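You operate a simulated robot arm through the tools that you are given. There is no shell and no other tool. Be economical: measure what you need, move in short steps, check, and stop when the job is done.

You run a simulated robot arm. Do the job below in one go: nothing can be reset, and whatever is moved stays where it is left.

## Task
Put the white sachet on the top of the grey side table away on the top of the packing bench. Then take the leg with the orange band and put it on the white sample card. Then open the green chest door, put the gold weight on the shelf of the green chest and shut the door again. Then take the orange relay and put it on top of the yellow lamp. Then open the middle green drawer, take the beige box from the inside of the middle green drawer and put it on the top of the green chest, then shut the drawer. Then lift the orange clip flap open. The order counts. Set down upright: leg with the orange band, orange relay.

It is judged by the outcome, as a careful person would: the job done as asked, and still so three seconds after it is handed in. It fails if anything else is knocked over, pushed out of place, dropped, spilled or broken.

## Robot
A 6-joint arm with a two-finger gripper on a trunk, on a base that drives. Base frame: it is fixed to the floor where the robot stands at the start and does not move with it; the origin is under the middle of the robot, x ahead of it, y to its left, z up. Units: m, rad, N and s.
With the tool pointing down near the work surface it reaches from about 0.18 to 0.46 m from the robot's upright axis, wherever it stands. Its first joint turns from -2.007 to 2.007 rad. Places, roughly: beige box (9x7x5 cm) [-1.6, -2.3, 0.5]; gold weight (4x4x4 cm) [-1.3, 0.9, 0.9]; green chest door [-1.5, -1.9, 0.5]; leg with the orange band (5x5x12 cm) [-1.3, 0.6, 0.9]; middle green drawer [-1.6, -2.5, 0.5]; orange clip flap [1.8, -0.1, 0.8]; orange relay (4x5x6 cm) [-1.6, -2.3, 0.9]; shelf of the green chest [-1.7, -1.9, 0.5]; top of the green chest [-1.7, -2.2, 0.9]; top of the packing bench [2.8, 3, 0.8]; white sachet (7x5x2 cm) [0.5, -0.2, 0.7]; white sample card (8x12x3 cm) [2.9, 1.4, 0.8]; yellow lamp (6x6x8 cm) [-1.5, -1.8, 0.9]. Payload 2.1 kg.
The TCP is the grasp point between the finger pads, 0.02 m short of the fingertips. In the tool frame z runs along the fingers and y along their closing line. Largest opening 0.1 m; the body of the gripper starts 0.063 m behind the TCP.
Orientation is told as [roll, pitch, yaw] about the base's x, y, z axes, in that order, counted from this pose: with the fingers straight down and closing along the base's y, the tool's x points along the base's -x, its y along +y and its z along -z.

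## Interface
- The arm moves only by the tool play_rows. Its argument "rows" is a list of rows, each an object of numbers (a shift or turn left out is 0, a gripper value left out holds the last): "x", "y", "z": the shift along the tool's x, y, z in units of 500 mm (1.0 is 500 mm); "ax", "ay", "az": the turn, a rotation vector about the tool's x, y, z in units of 180 degrees (1.0 is 180 degrees); "grip": the gripper command, from -1 (shut) to 1 (fully open), values between in proportion. In form: [{"x": .., "y": .., "z": .., "ax": .., "ay": .., "az": .., "grip": ..}, ...]. A call has 1 to 20 rows; each row is the pose to reach, as a shift and turn from the pose commanded when the call began, along the tool's axes at that moment. A call with a number of a shift or a turn outside -1 to 1 is refused whole. A row lasts 0.2 s, in which the tool goes at most 0.05 m and 0.15 rad; a call with a longer step from one row to the next is refused whole, and so is a gripper value outside its range. Where a pose cannot be reached the arm comes as near as it can. A force on the tool above 40 N (or 10 N above the force at the start of the call, whichever is more), or a blocked arm, ends the call early, and 0.2 s more pass. The fingers move at their own pace (about 0.153 m/s each) and stop on an object; they squeeze with about 41 N. The grip force told is the motor's: it shows also when the fingers shut on nothing. Time passes only in rows, and 0.2 s behind the last, so rows that repeat a pose let the fingers close. It gives the time, the measured TCP pose, the force on the tool (base axes), the opening and the grip force at its end, in the units of the frame above (readings bear some noise), with the torque about the TCP (base axes, N m) and any sound that the robot's microphone picked up.
- Cameras (640 x 400 px; columns grow to the right, rows downward): "scene" is now at [0.0147, 0.088, 1.2983]; the picture's right is [-0.59, -0.81, 0.00], its down [-0.56, 0.41, -0.72] and it looks along [0.58, -0.42, -0.69] (base axes); focal length 260 px, centre (320, 200). "wrist" rides on the gripper at [0.07, -0.019, -0.099] in the tool frame; the picture's right is [0.26, 0.97, 0.00], its down [-0.75, 0.20, -0.63] and it looks along [-0.61, 0.16, 0.78] (tool axes); focal length 230 px, centre (320, 200).
- grab_frame(camera): a new picture of that camera. No time passes.
- raise_lower(by): slides the trunk up (or, below 0, down) by that many m; the arm and the scene camera ride with it, the base frame stays. It gives what a move gives, with no picture.
- steer(legs): drives the robot by 1 to 6 legs, each [ahead, turn to the left] in m and rad, along the robot's own axes; the way and the turn of a leg run together, so that a leg with both is an arc; at most 1.5 m and 3.142 rad a leg. The arm and the cameras ride along, it lands a little off, and it stops where it bumps. It gives what a move gives.
- pan_tilt(pan, tilt): turns the head with the scene camera to pan (to the left, within 2.705 rad either way) and tilt (down, from -0.506 to 1.204), counted from straight ahead of the robot. It gives what a move gives.
- locate(camera, pixels): for up to 12 pixels [column, row] of the newest picture of that camera ("zoom" is the newest enlarged one), the place [x, y, z] in the base frame of the surface seen there, good to about 0.002 m, but the place of the scene camera against the robot may be out by one fixed shift of up to 0.012 m in any direction. No time passes.
- zoom(camera, box): a new picture of the part [left, top, right, bottom] of that camera's present view, enlarged. No time passes.
- sign_off(): hands the job in; it is judged then, once.

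Keep the steps short. Do not move on a guess: measure, check each grasp and each placing, and mend mistakes. In all there are 145 turns and 172 pictures (those below and enlarged ones count). Leave the gripper open and the arm clear of the work at the hand-in unless told otherwise, and finish with a single line.

The tools are called by a JSON object that holds its "op" and its "data". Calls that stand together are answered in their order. play_rows: Moves the arm, as the interface text tells. Its arguments: {"type":"object","properties":{"rows":{"type":"array"}},"required":["rows"]} The other tools are called the same way: raise_lower (by) slides the trunk up or down; steer (legs) drives the base; pan_tilt (pan, tilt) turns the head that bears the scene camera; grab_frame (camera) takes a picture; locate (camera, pixels) gives the place of the surface under pixels of a picture; zoom (camera, box) takes an enlarged picture of a part of a camera's view; sign_off () hands the job in.

At the start:

```text
clock: 0.0
position: [0.2456, -0.1821, 0.9506]
tool_rot: [-0.001, 0.0, -0.001]
contact_force: [0.8, 0.6, 0.2]
torque: [0.01, -0.03, -0.01]
opening: 0.0999
grip_force: 0.0
trunk travel left (down, up): [-0.504, 0.486]
robot x, y, heading: [0.0006, -0.002, 0.001]
head pan, tilt: [-0.628, 0.766]
```

scene: 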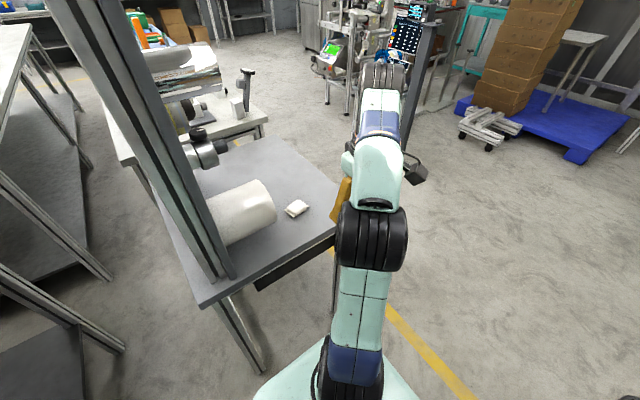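
wrist: 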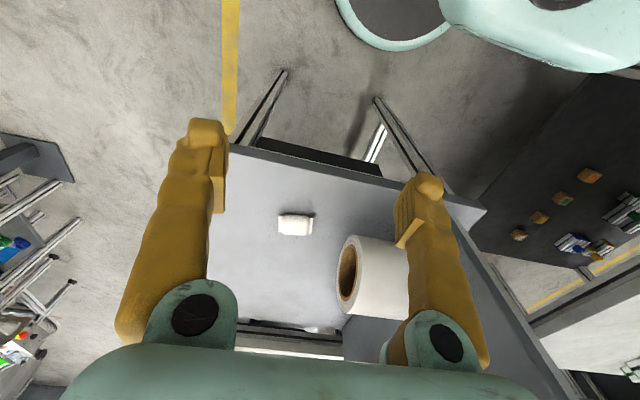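

I see the white sachet at scene (297,208) and wrist (295,224). I measure it in both cameras.

{"op": "locate", "data": {"camera": "wrist", "pixels": [[295, 226], [280, 216], [311, 216], [280, 234], [311, 234], [260, 226], [295, 250], [330, 200]]}}

{"op": "locate", "data": {"camera": "scene", "pixels": [[297, 208], [288, 208], [305, 208], [280, 225], [315, 190]]}}

{"op": "zoom", "data": {"camera": "wrist", "box": [240, 180, 360, 255]}}

```text
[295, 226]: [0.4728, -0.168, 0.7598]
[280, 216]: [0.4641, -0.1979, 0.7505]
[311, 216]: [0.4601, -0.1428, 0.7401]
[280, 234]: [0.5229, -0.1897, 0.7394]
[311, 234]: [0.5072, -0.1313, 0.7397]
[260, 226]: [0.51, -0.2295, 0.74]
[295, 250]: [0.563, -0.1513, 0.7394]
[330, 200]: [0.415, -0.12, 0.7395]
```

```text
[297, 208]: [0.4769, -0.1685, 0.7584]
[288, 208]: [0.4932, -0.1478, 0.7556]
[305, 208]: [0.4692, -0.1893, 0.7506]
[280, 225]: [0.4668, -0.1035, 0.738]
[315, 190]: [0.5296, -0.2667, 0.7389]
```

```text
5.33 times, centred on (300, 218) of wrist
```

zoom: 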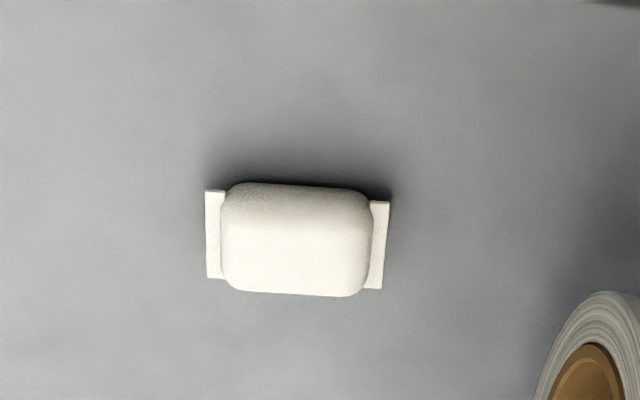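

Sachet about [0.475,-0.168], top 0.76; table 0.739. I measure its ends for orientation, and the table's near edge, the roll, and floor clearance.

{"op": "locate", "data": {"camera": "zoom", "pixels": [[213, 235], [380, 245], [240, 290], [345, 293], [240, 190], [355, 195], [290, 240], [545, 390]]}}

{"op": "locate", "data": {"camera": "wrist", "pixels": [[240, 149], [300, 160], [370, 176], [470, 198], [345, 275], [370, 245], [260, 140], [330, 160]]}}

{"op": "pan_tilt", "data": {"pan": 0.3, "tilt": 0.4}}

{"op": "grab_frame", "data": {"camera": "scene"}}

```text
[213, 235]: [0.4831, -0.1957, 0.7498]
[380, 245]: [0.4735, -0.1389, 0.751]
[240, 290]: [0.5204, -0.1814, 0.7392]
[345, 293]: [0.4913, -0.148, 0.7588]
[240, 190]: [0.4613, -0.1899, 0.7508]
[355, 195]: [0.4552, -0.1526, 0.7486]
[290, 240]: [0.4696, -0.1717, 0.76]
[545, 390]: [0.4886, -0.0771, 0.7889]
```

```text
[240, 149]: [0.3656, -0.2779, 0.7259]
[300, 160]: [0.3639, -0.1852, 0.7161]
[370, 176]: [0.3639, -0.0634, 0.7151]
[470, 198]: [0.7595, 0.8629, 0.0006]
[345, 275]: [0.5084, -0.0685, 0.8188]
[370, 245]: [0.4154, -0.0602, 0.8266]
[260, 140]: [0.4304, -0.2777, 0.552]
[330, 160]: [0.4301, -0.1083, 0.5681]
```

```text
clock: 1.2
position: [0.2472, -0.1827, 0.9509]
tool_rot: [0.0, 0.0, 0.0]
contact_force: [0.3, 0.8, -1.0]
torque: [0.05, -0.02, 0.0]
opening: 0.0999
grip_force: 0.0
trunk travel left (down, up): [-0.504, 0.486]
robot x, y, heading: [0.002, 0.0052, 0.005]
head pan, tilt: [0.3, 0.4]
```

```text
168 pictures are left
```

scene: 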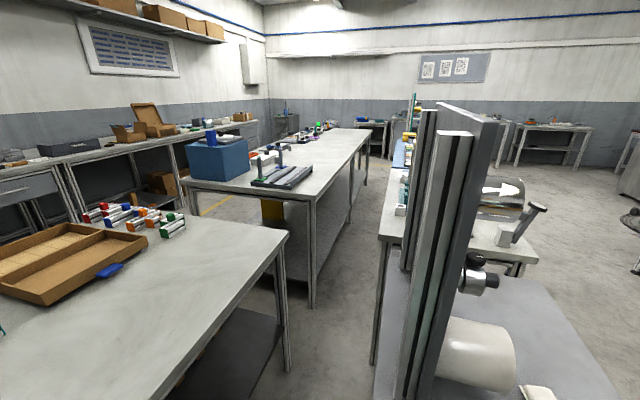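

Table edge x≈0.363. I check how far the base reaches forward, using the wrist view (base rim at (395,48)).

{"op": "locate", "data": {"camera": "wrist", "pixels": [[395, 47], [350, 20], [440, 38], [395, 30]]}}

{"op": "pan_tilt", "data": {"pan": 1.2, "tilt": 0.4}}

{"op": "grab_frame", "data": {"camera": "scene"}}

```text
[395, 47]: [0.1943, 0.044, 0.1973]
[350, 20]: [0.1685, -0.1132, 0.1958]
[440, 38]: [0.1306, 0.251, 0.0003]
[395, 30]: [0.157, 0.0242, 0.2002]
```

```text
clock: 2.4
position: [0.2466, -0.1827, 0.9499]
tool_rot: [0.0, 0.001, -0.002]
contact_force: [0.3, -0.1, -0.6]
torque: [-0.01, -0.01, -0.01]
opening: 0.0997
grip_force: 0.0
trunk travel left (down, up): [-0.504, 0.486]
robot x, y, heading: [-0.0025, -0.0007, 0.005]
head pan, tilt: [1.201, 0.4]
```

```text
167 pictures are left
```

scene: 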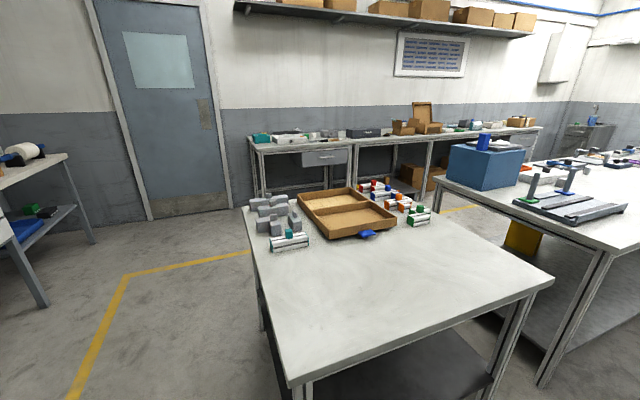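

The base's rim is at about 0.2 m radius, so 0.09 m forward is free. I drive ahead 0.09 and look down at the sachet.

{"op": "steer", "data": {"legs": [[0.09, 0]]}}

{"op": "pan_tilt", "data": {"pan": -0.5, "tilt": 0.8}}

{"op": "grab_frame", "data": {"camera": "wrist"}}

```text
clock: 3.5
position: [0.3393, -0.1841, 0.9487]
tool_rot: [-0.001, 0.002, -0.002]
contact_force: [0.1, 1.0, -0.3]
torque: [0.02, 0.05, 0.03]
opening: 0.1001
grip_force: 0.1
trunk travel left (down, up): [-0.504, 0.486]
robot x, y, heading: [0.092, -0.0006, -0.0]
head pan, tilt: [1.201, 0.4]
```

```text
clock: 5.3
position: [0.3365, -0.1844, 0.9502]
tool_rot: [-0.001, 0.0, -0.003]
contact_force: [-0.1, 0.8, -0.1]
torque: [-0.01, -0.02, 0.01]
opening: 0.1001
grip_force: 0.0
trunk travel left (down, up): [-0.504, 0.486]
robot x, y, heading: [0.0921, 0.0003, -0.0]
head pan, tilt: [-0.499, 0.799]
```

```text
166 pictures are left
```

wrist: 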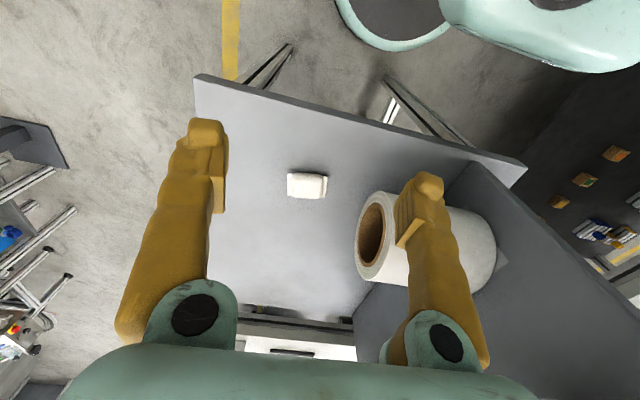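

{"op": "locate", "data": {"camera": "wrist", "pixels": [[290, 184], [325, 187], [307, 184], [307, 175], [307, 195], [360, 240], [385, 200]]}}

```text
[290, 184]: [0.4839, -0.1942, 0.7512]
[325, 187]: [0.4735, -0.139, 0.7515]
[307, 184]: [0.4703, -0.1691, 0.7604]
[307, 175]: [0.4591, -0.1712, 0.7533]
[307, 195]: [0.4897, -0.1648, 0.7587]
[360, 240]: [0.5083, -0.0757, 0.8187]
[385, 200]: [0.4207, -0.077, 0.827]
```

The sachet is at (0.476,-0.167), its long axis 0.19 rad off y. I yaw by +1.758 so the fingers close over the short side with the camera away from the roll, and move above it.

{"op": "play_rows", "data": {"rows": [{"az": -0.045, "x": -0.025, "y": 0.003, "grip": 1}, {"az": -0.09, "x": -0.05, "y": 0.006}, {"az": -0.135, "x": -0.075, "y": 0.009}, {"az": -0.18, "x": -0.1, "y": 0.012}, {"az": -0.225, "x": -0.125, "y": 0.015}, {"az": -0.27, "x": -0.15, "y": 0.018}, {"az": -0.315, "x": -0.175, "y": 0.021}, {"az": -0.36, "x": -0.2, "y": 0.024}, {"az": -0.405, "x": -0.225, "y": 0.027}, {"az": -0.45, "x": -0.25, "y": 0.03}, {"az": -0.495, "x": -0.27, "y": 0.033}, {"az": -0.53, "x": -0.279, "y": 0.035}, {"az": -0.5596, "x": -0.279, "y": 0.035}]}}

{"op": "grab_frame", "data": {"camera": "wrist"}}

```text
clock: 8.1
position: [0.4405, -0.148, 0.9166]
tool_rot: [0.0, -0.001, 1.76]
contact_force: [-0.5, -0.2, 0.1]
torque: [0.04, 0.02, -0.03]
opening: 0.1
grip_force: 0.0
out of reach, approached as far as the arm can: row 4, 5, 6, 7, 8, 9, 10, 11, 12, 13
trunk travel left (down, up): [-0.504, 0.486]
robot x, y, heading: [0.0879, 0.0006, -0.006]
head pan, tilt: [-0.499, 0.799]
```

```text
165 pictures are left
```

wrist: 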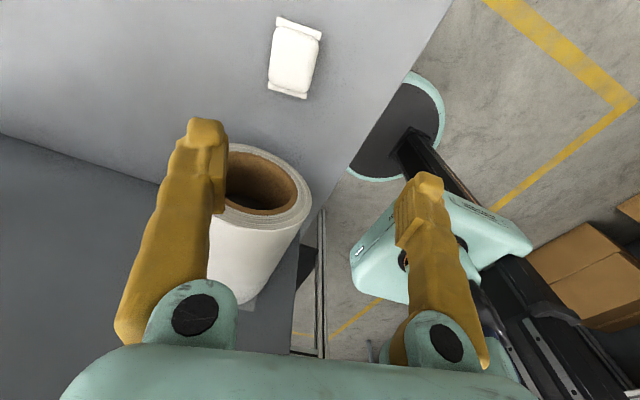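

The height was out of reach; lower down it reaches further. I go down 0.1 m in short steps and see where it lands.

{"op": "play_rows", "data": {"rows": [{"z": 0.06}, {"z": 0.12}, {"z": 0.18}, {"z": 0.2}, {"z": 0.2}]}}

```text
clock: 9.3
position: [0.4396, -0.1464, 0.8145]
tool_rot: [0.0, 0.0, 1.756]
contact_force: [-0.1, 0.0, 1.2]
torque: [0.02, -0.01, 0.03]
opening: 0.0999
grip_force: 0.1
trunk travel left (down, up): [-0.504, 0.486]
robot x, y, heading: [0.0898, -0.001, -0.0]
head pan, tilt: [-0.499, 0.799]
```

It tracks the reached pose. Now I shift (0.036,-0.021) to be over the sachet at z 0.8145.

{"op": "play_rows", "data": {"rows": [{"x": 0.027, "y": -0.032}, {"x": 0.054, "y": -0.063}, {"x": 0.054, "y": -0.063}]}}

{"op": "grab_frame", "data": {"camera": "wrist"}}

{"op": "grab_frame", "data": {"camera": "scene"}}

```text
clock: 10.1
position: [0.4749, -0.1666, 0.8134]
tool_rot: [-0.001, 0.0, 1.758]
contact_force: [0.3, -0.5, 0.0]
torque: [-0.01, 0.01, -0.04]
opening: 0.1003
grip_force: 0.0
trunk travel left (down, up): [-0.504, 0.486]
robot x, y, heading: [0.0875, 0.0007, -0.006]
head pan, tilt: [-0.499, 0.799]
```

```text
164 pictures are left
```

wrist: 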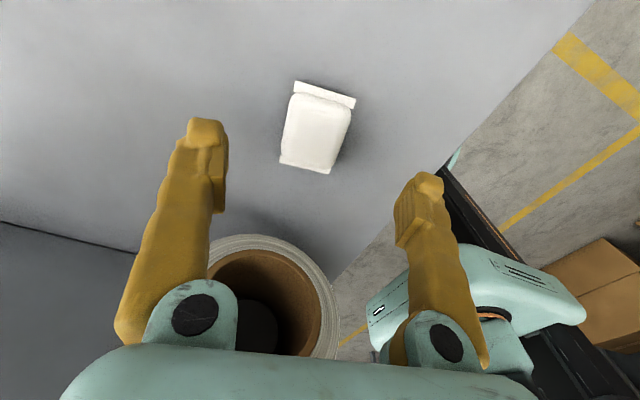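

```text
163 pictures are left
```

scene: 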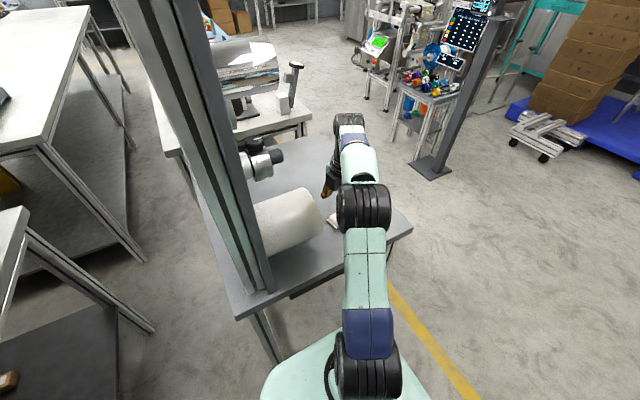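

Aligned with the sachet. I descend to TCP z≈0.763 (tips 3–4 mm over the table) and close.

{"op": "play_rows", "data": {"rows": [{"z": 0.05}, {"z": 0.09}, {"z": 0.1}, {"z": 0.1, "grip": -1}, {"z": 0.1}, {"z": 0.1}, {"z": 0.1}]}}

```text
clock: 11.7
position: [0.4736, -0.1675, 0.7644]
tool_rot: [0.0, 0.0, 1.758]
contact_force: [0.3, 0.6, 1.1]
torque: [-0.01, 0.01, -0.03]
opening: 0.0422
grip_force: 41.2
trunk travel left (down, up): [-0.504, 0.486]
robot x, y, heading: [0.095, -0.0008, -0.005]
head pan, tilt: [-0.499, 0.799]
```

Held, opening 0.042. I lift 0.12 m, then look with the wrist camera.

{"op": "play_rows", "data": {"rows": [{"z": -0.06}, {"z": -0.12}, {"z": -0.2}, {"z": -0.24}]}}

{"op": "grab_frame", "data": {"camera": "wrist"}}

{"op": "pan_tilt", "data": {"pan": 0.8, "tilt": 0.25}}

{"op": "grab_frame", "data": {"camera": "scene"}}

```text
clock: 12.7
position: [0.4643, -0.1638, 0.8789]
tool_rot: [0.001, 0.0, 1.758]
contact_force: [0.2, -0.5, -0.5]
torque: [0.01, 0.02, 0.01]
opening: 0.0424
grip_force: 41.1
out of reach, approached as far as the arm can: row 4
trunk travel left (down, up): [-0.504, 0.486]
robot x, y, heading: [0.0902, 0.0009, -0.003]
head pan, tilt: [-0.499, 0.799]
```

```text
162 pictures are left
```

wrist: 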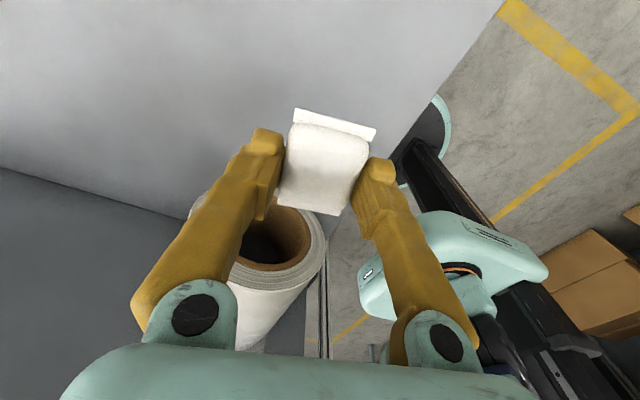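

```text
clock: 14.1
position: [0.465, -0.1639, 0.878]
tool_rot: [0.0, -0.001, 1.757]
contact_force: [0.4, 0.3, -0.6]
torque: [0.0, 0.02, 0.0]
opening: 0.0422
grip_force: 41.2
trunk travel left (down, up): [-0.504, 0.486]
robot x, y, heading: [0.0914, 0.0016, 0.0]
head pan, tilt: [0.799, 0.25]
```

```text
161 pictures are left
```

scene: 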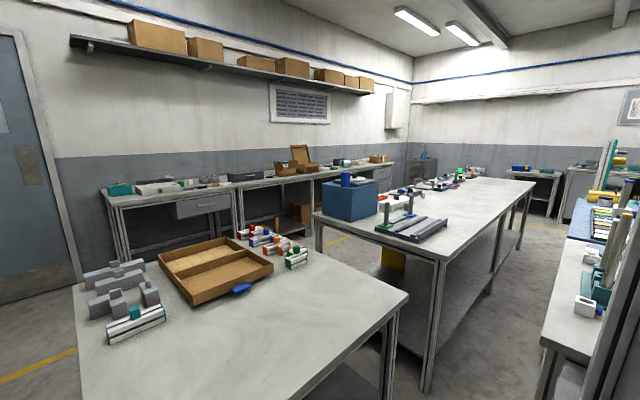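

Sachet is held. Now I map the benches seen in the scene picture.

{"op": "locate", "data": {"camera": "scene", "pixels": [[345, 173], [262, 183], [210, 187], [150, 192], [312, 218], [430, 258], [536, 182], [408, 292], [75, 290], [400, 300], [470, 200], [328, 165]]}}

{"op": "zoom", "data": {"camera": "scene", "box": [240, 130, 440, 255]}}

{"op": "zoom", "data": {"camera": "scene", "box": [440, 140, 640, 265]}}

```text
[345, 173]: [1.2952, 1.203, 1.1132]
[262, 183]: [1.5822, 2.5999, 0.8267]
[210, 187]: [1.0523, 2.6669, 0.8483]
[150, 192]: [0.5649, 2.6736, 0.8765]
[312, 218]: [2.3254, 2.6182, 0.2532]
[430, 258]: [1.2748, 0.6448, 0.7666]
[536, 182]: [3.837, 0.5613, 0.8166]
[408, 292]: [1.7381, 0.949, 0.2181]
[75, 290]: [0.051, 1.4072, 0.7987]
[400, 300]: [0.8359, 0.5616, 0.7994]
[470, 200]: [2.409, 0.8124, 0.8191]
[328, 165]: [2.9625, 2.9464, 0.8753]
```

```text
3.20 times, centred on (340, 192) of scene
```

zoom: 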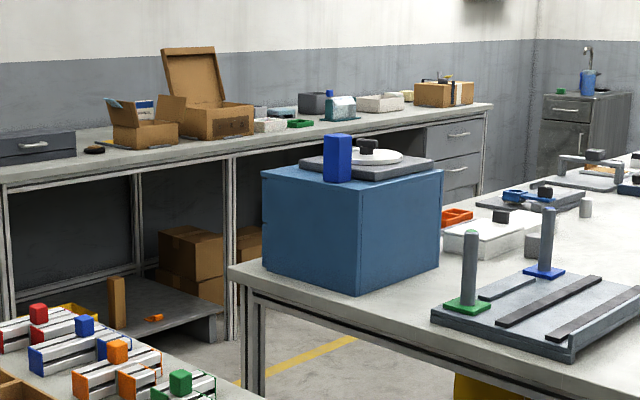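

```text
3.20 times, centred on (540, 202) of scene
```

zoom: 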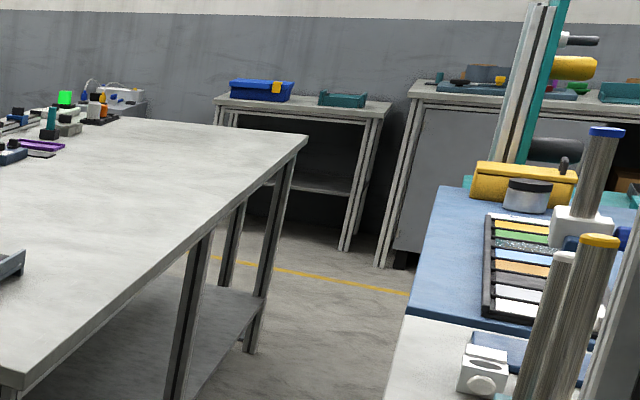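

Wall bench is at y≈2.6–3.1, central bench from x≈1.27. I plan to go round the left. I back off 0.3 m from the side table and look to the left and behind.

{"op": "steer", "data": {"legs": [[-0.35, 0]]}}

{"op": "pan_tilt", "data": {"pan": 1.5, "tilt": 0.6}}

{"op": "grab_frame", "data": {"camera": "scene"}}

{"op": "pan_tilt", "data": {"pan": 2.6, "tilt": 0.4}}

{"op": "grab_frame", "data": {"camera": "scene"}}

```text
clock: 16.4
position: [0.1159, -0.1639, 0.8797]
tool_rot: [0.0, -0.001, 1.758]
contact_force: [-0.5, 0.7, -0.6]
torque: [0.0, -0.03, 0.01]
opening: 0.0422
grip_force: 41.0
trunk travel left (down, up): [-0.504, 0.486]
robot x, y, heading: [-0.2613, -0.0003, -0.002]
head pan, tilt: [0.799, 0.25]
```

```text
clock: 17.5
position: [0.1175, -0.1644, 0.8793]
tool_rot: [0.0, -0.001, 1.758]
contact_force: [-0.8, -0.1, -0.7]
torque: [-0.01, -0.03, 0.02]
opening: 0.0421
grip_force: 41.4
trunk travel left (down, up): [-0.504, 0.486]
robot x, y, heading: [-0.2575, -0.0035, -0.0]
head pan, tilt: [1.499, 0.6]
```

```text
158 pictures are left
```

scene: 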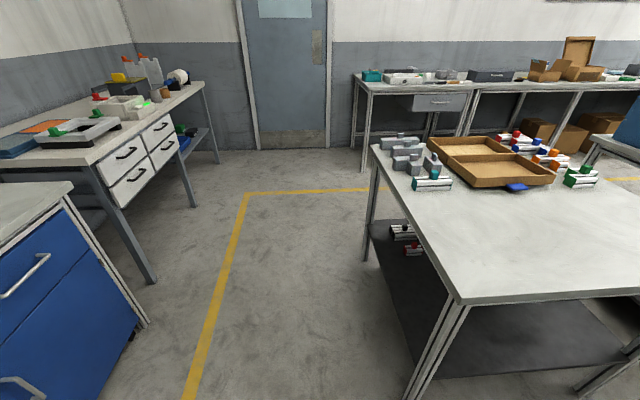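

```text
clock: 18.8
position: [0.1153, -0.1636, 0.8791]
tool_rot: [0.0, 0.0, 1.758]
contact_force: [1.7, 0.7, -1.5]
torque: [0.0, -0.02, 0.01]
opening: 0.0422
grip_force: 40.9
trunk travel left (down, up): [-0.504, 0.486]
robot x, y, heading: [-0.2604, 0.0029, -0.005]
head pan, tilt: [2.601, 0.4]
```

```text
157 pictures are left
```

scene: 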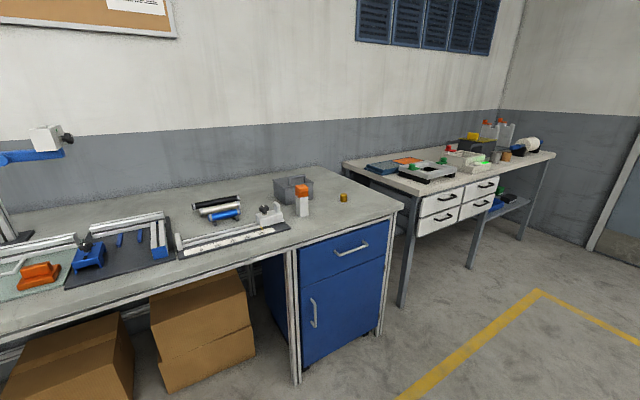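

I see the leg with the orange band (302,200) and gold weight (343,197) on a bench behind. I locate these and the edges for the way.

{"op": "locate", "data": {"camera": "scene", "pixels": [[302, 190], [302, 207], [343, 197], [403, 204], [289, 248], [350, 165], [400, 270], [270, 235], [320, 205], [180, 255], [320, 165], [375, 185]]}}

{"op": "zoom", "data": {"camera": "scene", "box": [220, 150, 420, 275]}}

{"op": "pan_tilt", "data": {"pan": 1.5, "tilt": 0.6}}

{"op": "grab_frame", "data": {"camera": "scene"}}

{"op": "locate", "data": {"camera": "scene", "pixels": [[372, 145], [460, 302], [72, 184], [145, 325], [155, 283], [218, 160], [200, 83], [365, 260], [375, 80], [420, 395], [520, 250], [620, 180]]}}

```text
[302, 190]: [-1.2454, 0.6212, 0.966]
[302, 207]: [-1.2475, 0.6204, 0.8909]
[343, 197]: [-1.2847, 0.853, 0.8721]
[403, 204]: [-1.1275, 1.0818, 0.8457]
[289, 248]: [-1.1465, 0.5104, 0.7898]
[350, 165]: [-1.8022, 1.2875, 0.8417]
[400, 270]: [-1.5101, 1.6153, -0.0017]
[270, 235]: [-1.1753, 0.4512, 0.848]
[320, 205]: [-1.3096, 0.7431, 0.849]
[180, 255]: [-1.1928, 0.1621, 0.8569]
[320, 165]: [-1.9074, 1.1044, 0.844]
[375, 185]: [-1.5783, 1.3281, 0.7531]
```

```text
3.20 times, centred on (320, 212) of scene
```

zoom: 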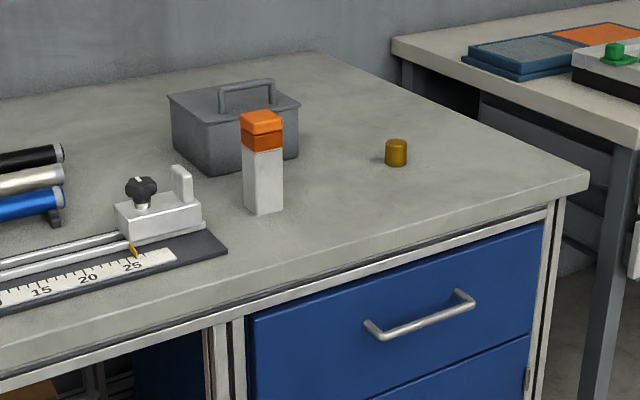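

```text
clock: 20.1
position: [0.1158, -0.164, 0.8795]
tool_rot: [0.0, 0.0, 1.757]
contact_force: [0.1, -0.7, -0.4]
torque: [0.0, 0.0, -0.01]
opening: 0.0423
grip_force: 40.7
trunk travel left (down, up): [-0.504, 0.486]
robot x, y, heading: [-0.2551, -0.0003, -0.001]
head pan, tilt: [1.499, 0.6]
```

```text
155 pictures are left
```

scene: 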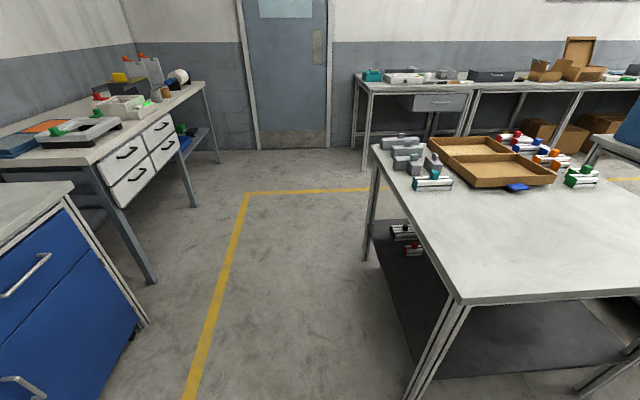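

```text
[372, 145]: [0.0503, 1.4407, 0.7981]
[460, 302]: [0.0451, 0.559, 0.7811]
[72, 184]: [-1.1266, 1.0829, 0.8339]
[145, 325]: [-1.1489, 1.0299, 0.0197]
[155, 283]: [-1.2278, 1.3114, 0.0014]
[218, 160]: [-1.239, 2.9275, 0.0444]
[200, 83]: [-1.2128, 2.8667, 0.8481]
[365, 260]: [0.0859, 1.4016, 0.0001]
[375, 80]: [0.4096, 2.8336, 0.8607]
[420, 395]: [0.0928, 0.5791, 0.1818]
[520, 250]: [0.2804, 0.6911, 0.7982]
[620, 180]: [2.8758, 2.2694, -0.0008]
```

The corridor between the front bench (x≥0.045) and blue cabinet (x≤-1.1) is free. I drive: turn left, up the corridor to y≈2.0, then turn to face +x.

{"op": "steer", "data": {"legs": [[0, 1.934], [0.535, 0], [0, -0.363], [1.45, 0], [0, -1.571]]}}

{"op": "pan_tilt", "data": {"pan": 0, "tilt": 0.35}}

{"op": "grab_frame", "data": {"camera": "scene"}}

```text
clock: 39.5
position: [0.0394, 1.7969, 0.8792]
tool_rot: [-0.001, -0.001, 1.712]
contact_force: [0.3, -0.6, -1.3]
torque: [-0.02, -0.03, -0.01]
opening: 0.0424
grip_force: 41.3
trunk travel left (down, up): [-0.504, 0.486]
robot x, y, heading: [-0.3225, 1.9777, -0.044]
head pan, tilt: [1.499, 0.6]
```

```text
clock: 41.1
position: [0.0398, 1.7971, 0.8791]
tool_rot: [0.0, 0.0, 1.714]
contact_force: [0.8, -0.5, -0.1]
torque: [0.03, -0.03, 0.01]
opening: 0.042
grip_force: 41.3
trunk travel left (down, up): [-0.504, 0.486]
robot x, y, heading: [-0.3258, 1.977, -0.046]
head pan, tilt: [0.0, 0.351]
```

```text
154 pictures are left
```

scene: 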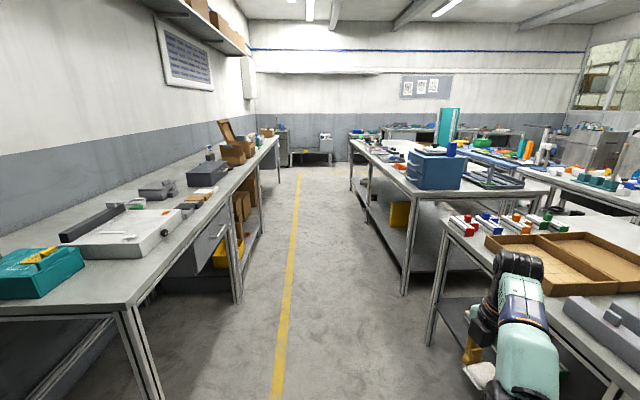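

Clear aisle ahead along the yellow line. I measure both edges.

{"op": "locate", "data": {"camera": "scene", "pixels": [[130, 304], [237, 181], [278, 140], [265, 157], [425, 196], [408, 290], [440, 212], [352, 152], [365, 158], [272, 390], [240, 300], [440, 340]]}}

{"op": "zoom", "data": {"camera": "scene", "box": [190, 100, 350, 200]}}

{"op": "zoom", "data": {"camera": "scene", "box": [340, 100, 540, 225]}}

```text
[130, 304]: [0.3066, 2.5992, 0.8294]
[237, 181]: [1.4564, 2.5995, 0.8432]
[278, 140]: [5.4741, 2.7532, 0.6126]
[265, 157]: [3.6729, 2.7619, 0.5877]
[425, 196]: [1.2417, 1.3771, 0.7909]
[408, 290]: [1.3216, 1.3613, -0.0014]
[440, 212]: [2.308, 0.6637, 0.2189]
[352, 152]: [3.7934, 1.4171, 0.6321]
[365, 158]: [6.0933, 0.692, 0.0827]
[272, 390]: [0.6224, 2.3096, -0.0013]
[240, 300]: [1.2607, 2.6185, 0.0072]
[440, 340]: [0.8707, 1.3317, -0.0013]
```

```text
4.00 times, centred on (270, 150) of scene
```

zoom: 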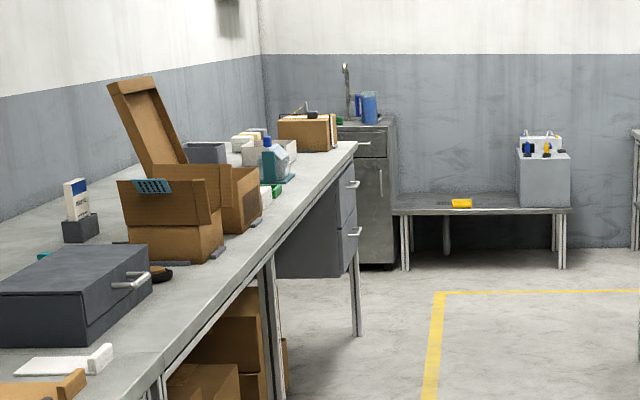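

```text
3.20 times, centred on (440, 162) of scene
```

zoom: 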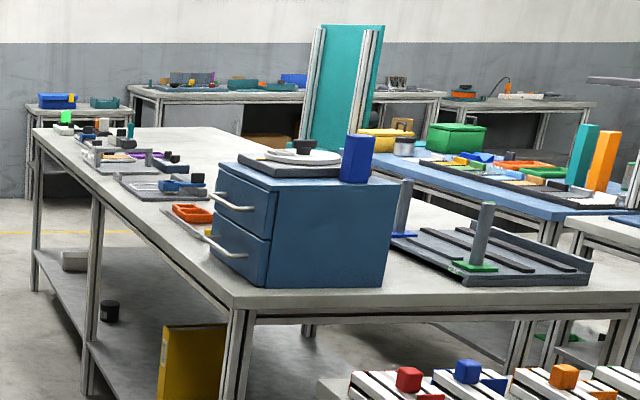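

I drive along the aisle to about (2.4,2.1), then look at the packing bench.

{"op": "steer", "data": {"legs": [[0, 0.088], [1.4, 0], [1.35, 0]]}}

{"op": "pan_tilt", "data": {"pan": 1.2, "tilt": 0.55}}

{"op": "grab_frame", "data": {"camera": "scene"}}

{"op": "pan_tilt", "data": {"pan": -1.0, "tilt": 0.55}}

{"op": "grab_frame", "data": {"camera": "scene"}}

```text
clock: 55.1
position: [2.8256, 1.9163, 0.8795]
tool_rot: [-0.002, -0.001, 1.804]
contact_force: [0.5, -0.6, 0.2]
torque: [0.01, 0.0, -0.02]
opening: 0.0419
grip_force: 41.2
trunk travel left (down, up): [-0.504, 0.486]
robot x, y, heading: [2.4434, 2.0636, 0.045]
head pan, tilt: [0.0, 0.351]
```

```text
clock: 56.5
position: [2.8243, 1.9163, 0.8794]
tool_rot: [-0.001, 0.001, 1.804]
contact_force: [-0.2, -0.2, 0.1]
torque: [0.02, 0.0, -0.05]
opening: 0.0421
grip_force: 40.2
trunk travel left (down, up): [-0.504, 0.486]
robot x, y, heading: [2.4419, 2.0653, 0.044]
head pan, tilt: [1.201, 0.55]
```

```text
151 pictures are left
```

scene: 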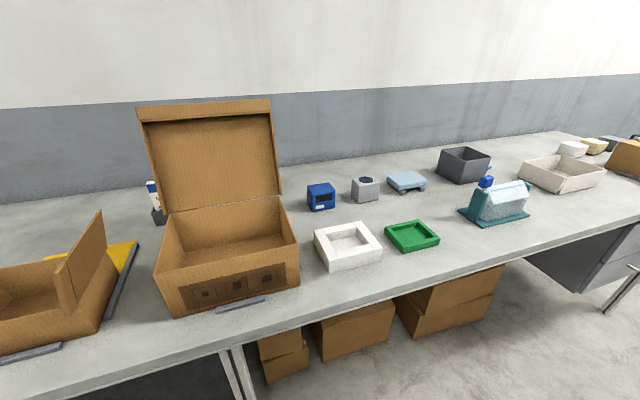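

```text
clock: 58.5
position: [2.8251, 1.9155, 0.8792]
tool_rot: [0.002, 0.001, 1.803]
contact_force: [0.1, -0.8, -1.4]
torque: [0.0, 0.0, 0.0]
opening: 0.0423
grip_force: 41.1
trunk travel left (down, up): [-0.504, 0.486]
robot x, y, heading: [2.4455, 2.0623, 0.039]
head pan, tilt: [-1.0, 0.55]
```

```text
150 pictures are left
```

scene: 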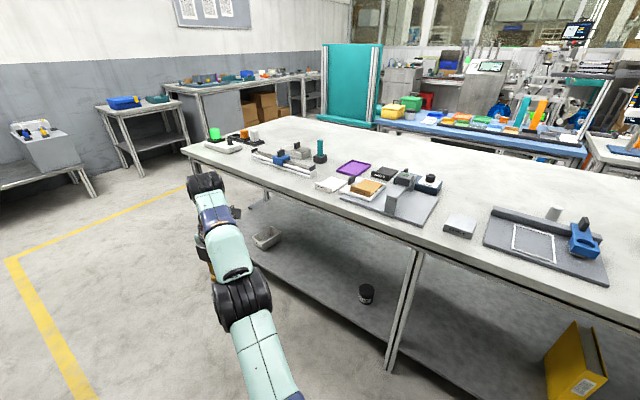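

I locate candidates for the white sample card here, then look back at the bench.

{"op": "locate", "data": {"camera": "scene", "pixels": [[333, 185], [230, 147], [352, 170], [460, 227], [400, 225], [320, 205], [318, 158], [300, 190]]}}

{"op": "zoom", "data": {"camera": "scene", "box": [180, 110, 500, 310]}}

{"op": "pan_tilt", "data": {"pan": 1.2, "tilt": 0.55}}

{"op": "grab_frame", "data": {"camera": "scene"}}

{"op": "locate", "data": {"camera": "scene", "pixels": [[455, 250], [435, 240], [410, 252], [470, 215], [440, 268], [510, 242], [350, 268], [385, 285], [530, 235], [460, 230], [390, 262]]}}

```text
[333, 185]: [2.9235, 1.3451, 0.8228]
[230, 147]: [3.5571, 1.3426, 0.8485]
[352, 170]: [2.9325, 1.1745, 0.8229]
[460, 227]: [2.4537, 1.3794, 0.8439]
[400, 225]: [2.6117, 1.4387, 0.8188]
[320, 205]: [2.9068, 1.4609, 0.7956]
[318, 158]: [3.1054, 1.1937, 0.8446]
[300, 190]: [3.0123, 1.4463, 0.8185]
```

```text
2.00 times, centred on (340, 210) of scene
```

zoom: 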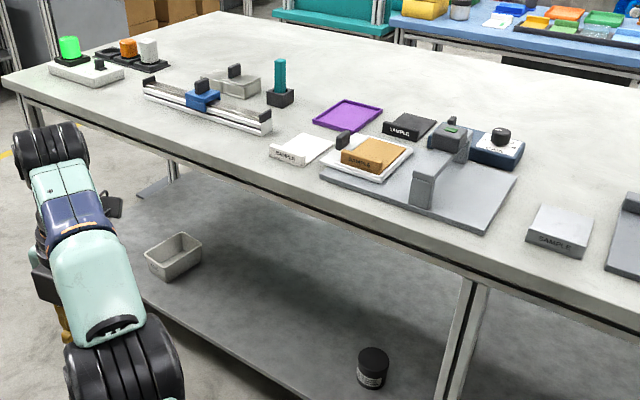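

```text
clock: 60.6
position: [2.8252, 1.9167, 0.8788]
tool_rot: [0.0, 0.0, 1.804]
contact_force: [-0.5, 0.8, -0.1]
torque: [-0.01, -0.01, 0.01]
opening: 0.0424
grip_force: 40.8
trunk travel left (down, up): [-0.504, 0.486]
robot x, y, heading: [2.4446, 2.0623, 0.043]
head pan, tilt: [1.201, 0.55]
```

```text
148 pictures are left
```

scene: 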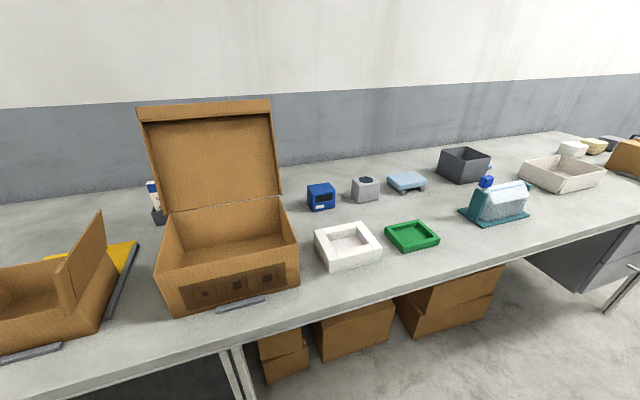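

```text
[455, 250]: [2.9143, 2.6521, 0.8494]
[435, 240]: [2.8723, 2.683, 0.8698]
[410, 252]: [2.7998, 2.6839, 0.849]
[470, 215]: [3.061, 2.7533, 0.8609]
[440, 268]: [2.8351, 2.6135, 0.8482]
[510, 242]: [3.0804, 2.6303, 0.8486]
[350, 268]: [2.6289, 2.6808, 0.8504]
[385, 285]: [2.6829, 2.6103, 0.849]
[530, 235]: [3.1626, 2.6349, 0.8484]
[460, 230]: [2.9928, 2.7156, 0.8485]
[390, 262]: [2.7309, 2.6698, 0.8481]
```

The white sample card is at about (2.92,1.345). On the packing bench (top z 0.849, edge y 2.60) there is a free spot at (2.96,2.67). I raise the trunk and drive in front of it.

{"op": "raise_lower", "data": {"by": 0.15}}

{"op": "steer", "data": {"legs": [[0, 0.486], [0.411, 0], [0, 1.042]]}}

{"op": "grab_frame", "data": {"camera": "wrist"}}

{"op": "pan_tilt", "data": {"pan": -0.35, "tilt": 0.8}}

{"op": "grab_frame", "data": {"camera": "scene"}}

```text
clock: 62.4
position: [2.826, 1.9156, 1.0294]
tool_rot: [0.0, 0.0, 1.803]
contact_force: [-0.3, -0.9, 0.5]
torque: [0.01, -0.02, -0.01]
opening: 0.0422
grip_force: 40.5
trunk travel left (down, up): [-0.654, 0.336]
robot x, y, heading: [2.4434, 2.0623, 0.046]
head pan, tilt: [1.201, 0.55]
```

```text
clock: 68.9
position: [2.9669, 2.6415, 1.0295]
tool_rot: [-0.001, -0.001, -2.958]
contact_force: [-0.4, 0.2, -0.4]
torque: [0.01, 0.0, 0.0]
opening: 0.0422
grip_force: 41.0
trunk travel left (down, up): [-0.654, 0.336]
robot x, y, heading: [2.8013, 2.268, 1.568]
head pan, tilt: [1.201, 0.55]
```

```text
147 pictures are left
```

wrist: 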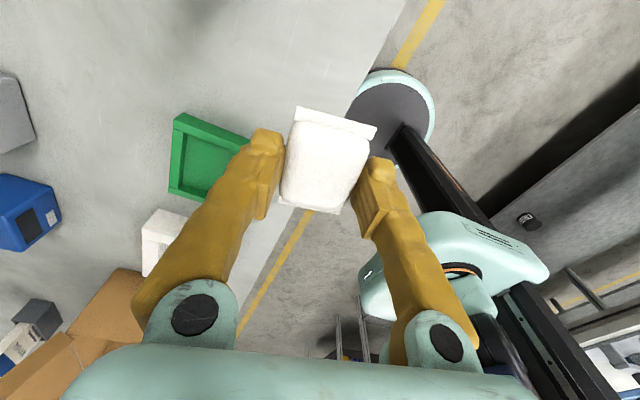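

```text
clock: 70.5
position: [2.9673, 2.6411, 1.0297]
tool_rot: [0.0, -0.001, -2.96]
contact_force: [0.6, 0.4, -0.3]
torque: [-0.02, -0.01, -0.01]
opening: 0.0423
grip_force: 41.5
trunk travel left (down, up): [-0.654, 0.336]
robot x, y, heading: [2.804, 2.2733, 1.566]
head pan, tilt: [-0.351, 0.799]
```

```text
146 pictures are left
```

scene: 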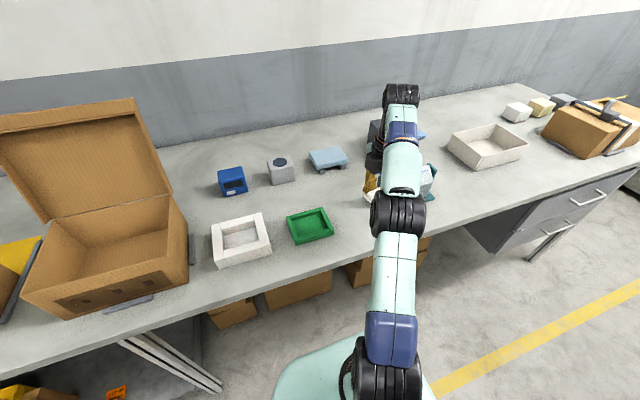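

I check the bench height via the wrist camera, and the neighbours there.

{"op": "locate", "data": {"camera": "wrist", "pixels": [[300, 60], [240, 90], [248, 140], [185, 112], [370, 60], [330, 110], [280, 240], [230, 60]]}}

{"op": "locate", "data": {"camera": "scene", "pixels": [[425, 180], [430, 200], [320, 245], [340, 235], [360, 200], [345, 215], [433, 172]]}}

```text
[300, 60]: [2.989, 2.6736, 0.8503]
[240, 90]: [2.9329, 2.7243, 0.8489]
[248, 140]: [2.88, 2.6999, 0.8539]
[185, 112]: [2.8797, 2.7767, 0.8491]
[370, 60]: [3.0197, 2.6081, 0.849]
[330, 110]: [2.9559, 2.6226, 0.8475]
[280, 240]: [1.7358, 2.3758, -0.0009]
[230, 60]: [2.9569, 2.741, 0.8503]
```

```text
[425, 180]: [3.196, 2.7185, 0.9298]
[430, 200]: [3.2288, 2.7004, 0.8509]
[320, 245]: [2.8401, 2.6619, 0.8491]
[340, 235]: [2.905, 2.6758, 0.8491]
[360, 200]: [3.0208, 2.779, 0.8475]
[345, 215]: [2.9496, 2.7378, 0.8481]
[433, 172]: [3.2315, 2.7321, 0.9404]
```

Bench is 0.849 there and the place (2.955,2.675) is free. I move over it and descend to just above contact.

{"op": "play_rows", "data": {"rows": [{"x": -0.011, "y": -0.071, "z": 0.0}, {"x": -0.011, "y": -0.071, "z": 0.08}, {"x": -0.011, "y": -0.071, "z": 0.16}, {"x": -0.011, "y": -0.071, "z": 0.24}, {"x": -0.011, "y": -0.071, "z": 0.285}, {"x": -0.011, "y": -0.071, "z": 0.3}, {"x": -0.011, "y": -0.071, "z": 0.308}]}}

{"op": "grab_frame", "data": {"camera": "wrist"}}

```text
clock: 72.1
position: [2.9547, 2.6768, 0.8764]
tool_rot: [-0.001, 0.0, -2.959]
contact_force: [-0.3, -0.2, -0.1]
torque: [0.03, 0.01, -0.01]
opening: 0.042
grip_force: 41.1
out of reach, approached as far as the arm can: row 1
trunk travel left (down, up): [-0.654, 0.336]
robot x, y, heading: [2.805, 2.2683, 1.571]
head pan, tilt: [-0.351, 0.799]
```

```text
145 pictures are left
```

wrist: 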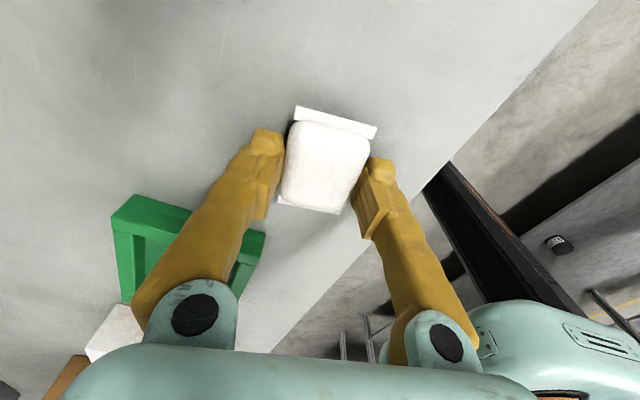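

The sachet is about touching. I go 2 mm further down, open, and rise.

{"op": "play_rows", "data": {"rows": [{"z": 0.004}, {"z": 0.004, "grip": 0.6}, {"z": 0.004}, {"z": 0.004}, {"z": -0.06}, {"z": -0.14}, {"z": -0.22}, {"z": -0.28}]}}

{"op": "grab_frame", "data": {"camera": "wrist"}}

```text
clock: 73.9
position: [2.9519, 2.6617, 1.0083]
tool_rot: [0.002, -0.001, -2.958]
contact_force: [-0.4, 0.1, 0.6]
torque: [0.02, -0.01, 0.0]
opening: 0.0801
grip_force: 0.1
out of reach, approached as far as the arm can: row 8
trunk travel left (down, up): [-0.654, 0.336]
robot x, y, heading: [2.804, 2.2724, 1.564]
head pan, tilt: [-0.351, 0.799]
```

```text
144 pictures are left
```

wrist: 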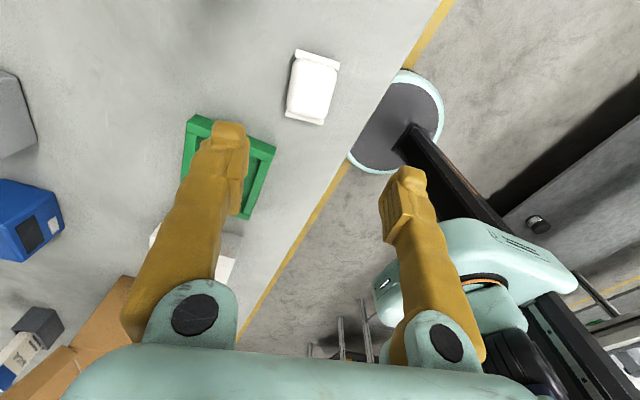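

The sachet lies flat on the packing bench. Next the leg with the orange band: I back off, turn and drive back along the aisle.

{"op": "steer", "data": {"legs": [[-0.25, 0], [0, 1.575], [1.5, 0]]}}

```text
clock: 86.5
position: [0.9282, 2.149, 1.0078]
tool_rot: [0.001, 0.0, -1.373]
contact_force: [0.0, 0.4, -1.1]
torque: [0.0, 0.02, 0.0]
opening: 0.08
grip_force: 0.1
trunk travel left (down, up): [-0.654, 0.336]
robot x, y, heading: [1.3252, 2.0025, -3.129]
head pan, tilt: [-0.351, 0.799]
```

{"op": "steer", "data": {"legs": [[0.9, 0], [0.92, 0], [0, 1.558], [1.33, 0], [0, -1.571]]}}

{"op": "pan_tilt", "data": {"pan": 0, "tilt": 0.55}}

{"op": "grab_frame", "data": {"camera": "scene"}}

```text
clock: 109.7
position: [-0.8877, 0.7899, 1.0071]
tool_rot: [0.0, 0.001, -1.346]
contact_force: [0.0, 0.2, 0.2]
torque: [0.01, 0.03, 0.0]
opening: 0.0799
grip_force: 0.0
trunk travel left (down, up): [-0.654, 0.336]
robot x, y, heading: [-0.4858, 0.6564, -3.107]
head pan, tilt: [-0.351, 0.799]
```

```text
clock: 110.5
position: [-0.8874, 0.7889, 1.0076]
tool_rot: [0.001, -0.001, -1.345]
contact_force: [-0.7, -1.1, 0.3]
torque: [-0.03, 0.0, 0.0]
opening: 0.0799
grip_force: 0.1
trunk travel left (down, up): [-0.654, 0.336]
robot x, y, heading: [-0.4872, 0.6579, -3.105]
head pan, tilt: [0.0, 0.55]
```

```text
143 pictures are left
```

scene: 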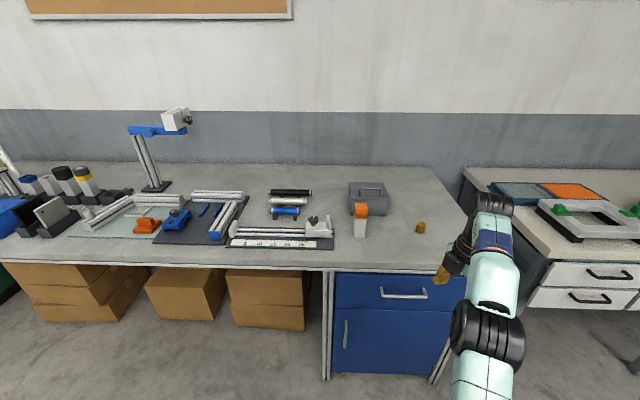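

{"op": "zoom", "data": {"camera": "scene", "box": [320, 170, 440, 245]}}

{"op": "locate", "data": {"camera": "zoom", "pixels": [[214, 178], [200, 185], [240, 185], [220, 200], [220, 320], [200, 330], [240, 340], [220, 270], [535, 310], [535, 280], [170, 170], [300, 250]]}}

```text
5.33 times, centred on (380, 208) of scene
```

zoom: 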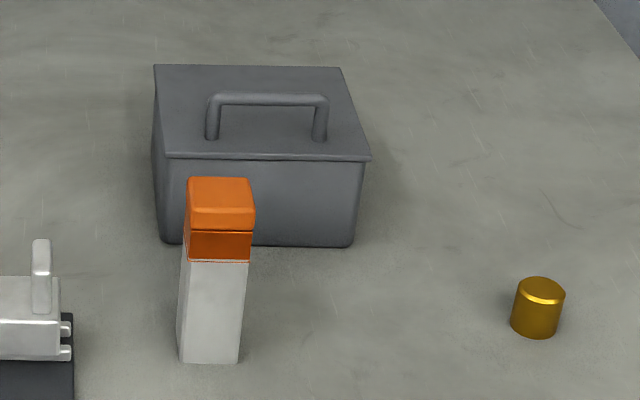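

```text
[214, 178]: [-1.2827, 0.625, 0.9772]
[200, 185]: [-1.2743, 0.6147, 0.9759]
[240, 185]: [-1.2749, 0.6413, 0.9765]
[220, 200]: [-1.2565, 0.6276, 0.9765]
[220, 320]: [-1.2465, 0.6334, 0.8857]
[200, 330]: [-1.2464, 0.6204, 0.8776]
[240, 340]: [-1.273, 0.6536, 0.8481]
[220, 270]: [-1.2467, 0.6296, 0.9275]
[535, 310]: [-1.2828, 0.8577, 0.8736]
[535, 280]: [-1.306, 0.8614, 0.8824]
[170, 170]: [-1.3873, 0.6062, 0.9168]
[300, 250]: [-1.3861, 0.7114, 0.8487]
```

Leg: centre ≈(-1.267,0.629), top 0.977, bench 0.849. I turn the tool so the fingers close along y, centre the arm ahead at z≈1.06, then drive 0.33 forward.

{"op": "play_rows", "data": {"rows": [{"az": 0.045, "x": -0.025, "y": 0.009, "z": -0.01, "grip": 1}, {"az": 0.09, "x": -0.05, "y": 0.018, "z": -0.02}, {"az": 0.135, "x": -0.075, "y": 0.027, "z": -0.03}, {"az": 0.18, "x": -0.1, "y": 0.036, "z": -0.04}, {"az": 0.225, "x": -0.125, "y": 0.045, "z": -0.05}, {"az": 0.27, "x": -0.15, "y": 0.054, "z": -0.06}, {"az": 0.315, "x": -0.175, "y": 0.063, "z": -0.07}, {"az": 0.36, "x": -0.2, "y": 0.072, "z": -0.08}, {"az": 0.405, "x": -0.225, "y": 0.081, "z": -0.09}, {"az": 0.45, "x": -0.25, "y": 0.09, "z": -0.1}, {"az": 0.495, "x": -0.28, "y": 0.1, "z": -0.1}, {"az": 0.54, "x": -0.31, "y": 0.107, "z": -0.1}, {"az": 0.573, "x": -0.31, "y": 0.107, "z": -0.1}]}}

{"op": "steer", "data": {"legs": [[0.35, 0]]}}

{"op": "grab_frame", "data": {"camera": "wrist"}}

```text
clock: 113.3
position: [-0.8008, 0.6497, 1.0574]
tool_rot: [0.001, 0.001, 3.137]
contact_force: [-0.2, 0.2, 0.3]
torque: [-0.02, 0.03, -0.02]
opening: 0.1001
grip_force: 0.2
trunk travel left (down, up): [-0.654, 0.336]
robot x, y, heading: [-0.488, 0.6564, -3.103]
head pan, tilt: [0.0, 0.55]
```

```text
clock: 115.6
position: [-1.1608, 0.6398, 1.0582]
tool_rot: [0.001, -0.001, 3.131]
contact_force: [-0.8, 0.3, -0.1]
torque: [0.02, 0.0, 0.0]
opening: 0.1001
grip_force: 0.1
trunk travel left (down, up): [-0.654, 0.336]
robot x, y, heading: [-0.8489, 0.6427, -3.111]
head pan, tilt: [0.0, 0.55]
```

```text
141 pictures are left
```

wrist: 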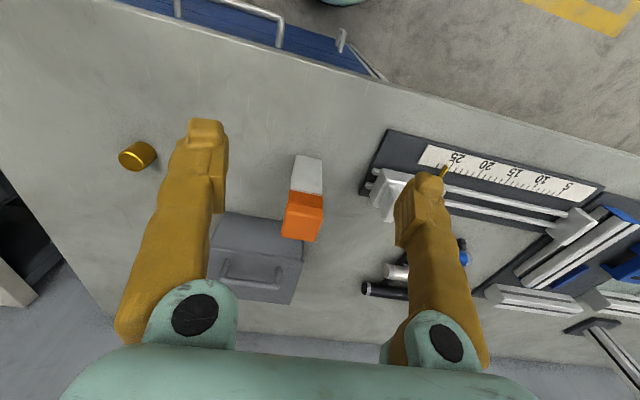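

{"op": "zoom", "data": {"camera": "wrist", "box": [240, 130, 400, 230]}}

{"op": "locate", "data": {"camera": "wrist", "pixels": [[286, 231], [316, 240], [322, 212], [292, 208], [303, 224], [305, 200], [310, 160], [372, 185], [395, 180], [300, 275], [137, 155], [240, 220]]}}

```text
4.00 times, centred on (320, 180) of wrist
```

zoom: 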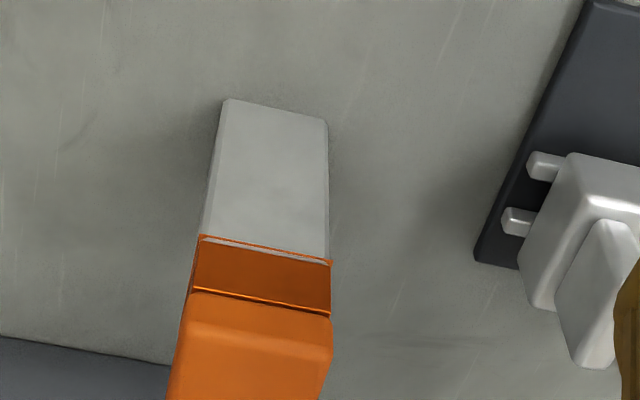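

```text
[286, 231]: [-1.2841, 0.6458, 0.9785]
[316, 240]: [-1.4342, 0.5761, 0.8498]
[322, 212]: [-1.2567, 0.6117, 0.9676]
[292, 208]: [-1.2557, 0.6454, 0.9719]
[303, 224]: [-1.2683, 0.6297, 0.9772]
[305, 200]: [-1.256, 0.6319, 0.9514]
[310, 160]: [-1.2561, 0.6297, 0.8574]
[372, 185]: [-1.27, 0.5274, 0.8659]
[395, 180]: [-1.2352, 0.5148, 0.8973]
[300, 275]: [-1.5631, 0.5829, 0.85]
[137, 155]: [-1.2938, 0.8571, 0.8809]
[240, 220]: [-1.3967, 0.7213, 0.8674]
```

From the wrist: leg centre (-1.276,0.629). I align y, lower to 0.99, then go forward with the leg between the fingers, then down to z 0.935.

{"op": "play_rows", "data": {"rows": [{"y": 0.024, "z": 0.07}, {"y": 0.024, "z": 0.136}, {"y": 0.024, "z": 0.136, "x": -0.08}, {"y": 0.024, "z": 0.136, "x": -0.16}, {"y": 0.024, "z": 0.136, "x": -0.23}, {"y": 0.024, "z": 0.19, "x": -0.23}, {"y": 0.024, "z": 0.246, "x": -0.23}, {"y": 0.024, "z": 0.246, "x": -0.23}]}}

{"op": "grab_frame", "data": {"camera": "wrist"}}

```text
clock: 117.4
position: [-1.2743, 0.6273, 0.9328]
tool_rot: [0.0, 0.0, 3.131]
contact_force: [0.0, -0.7, -0.1]
torque: [0.0, 0.02, 0.03]
opening: 0.1001
grip_force: 0.0
trunk travel left (down, up): [-0.654, 0.336]
robot x, y, heading: [-0.847, 0.6409, -3.108]
head pan, tilt: [0.0, 0.55]
```

```text
139 pictures are left
```

wrist: 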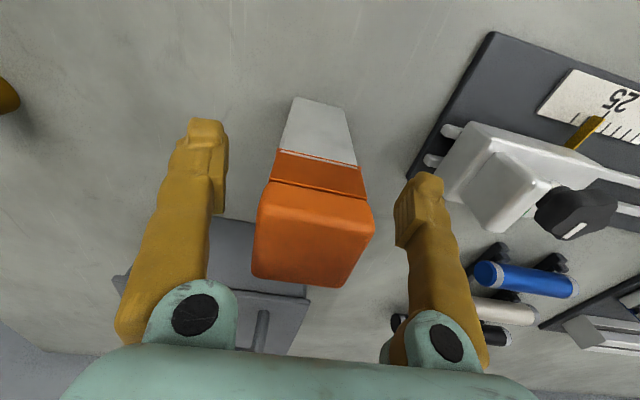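

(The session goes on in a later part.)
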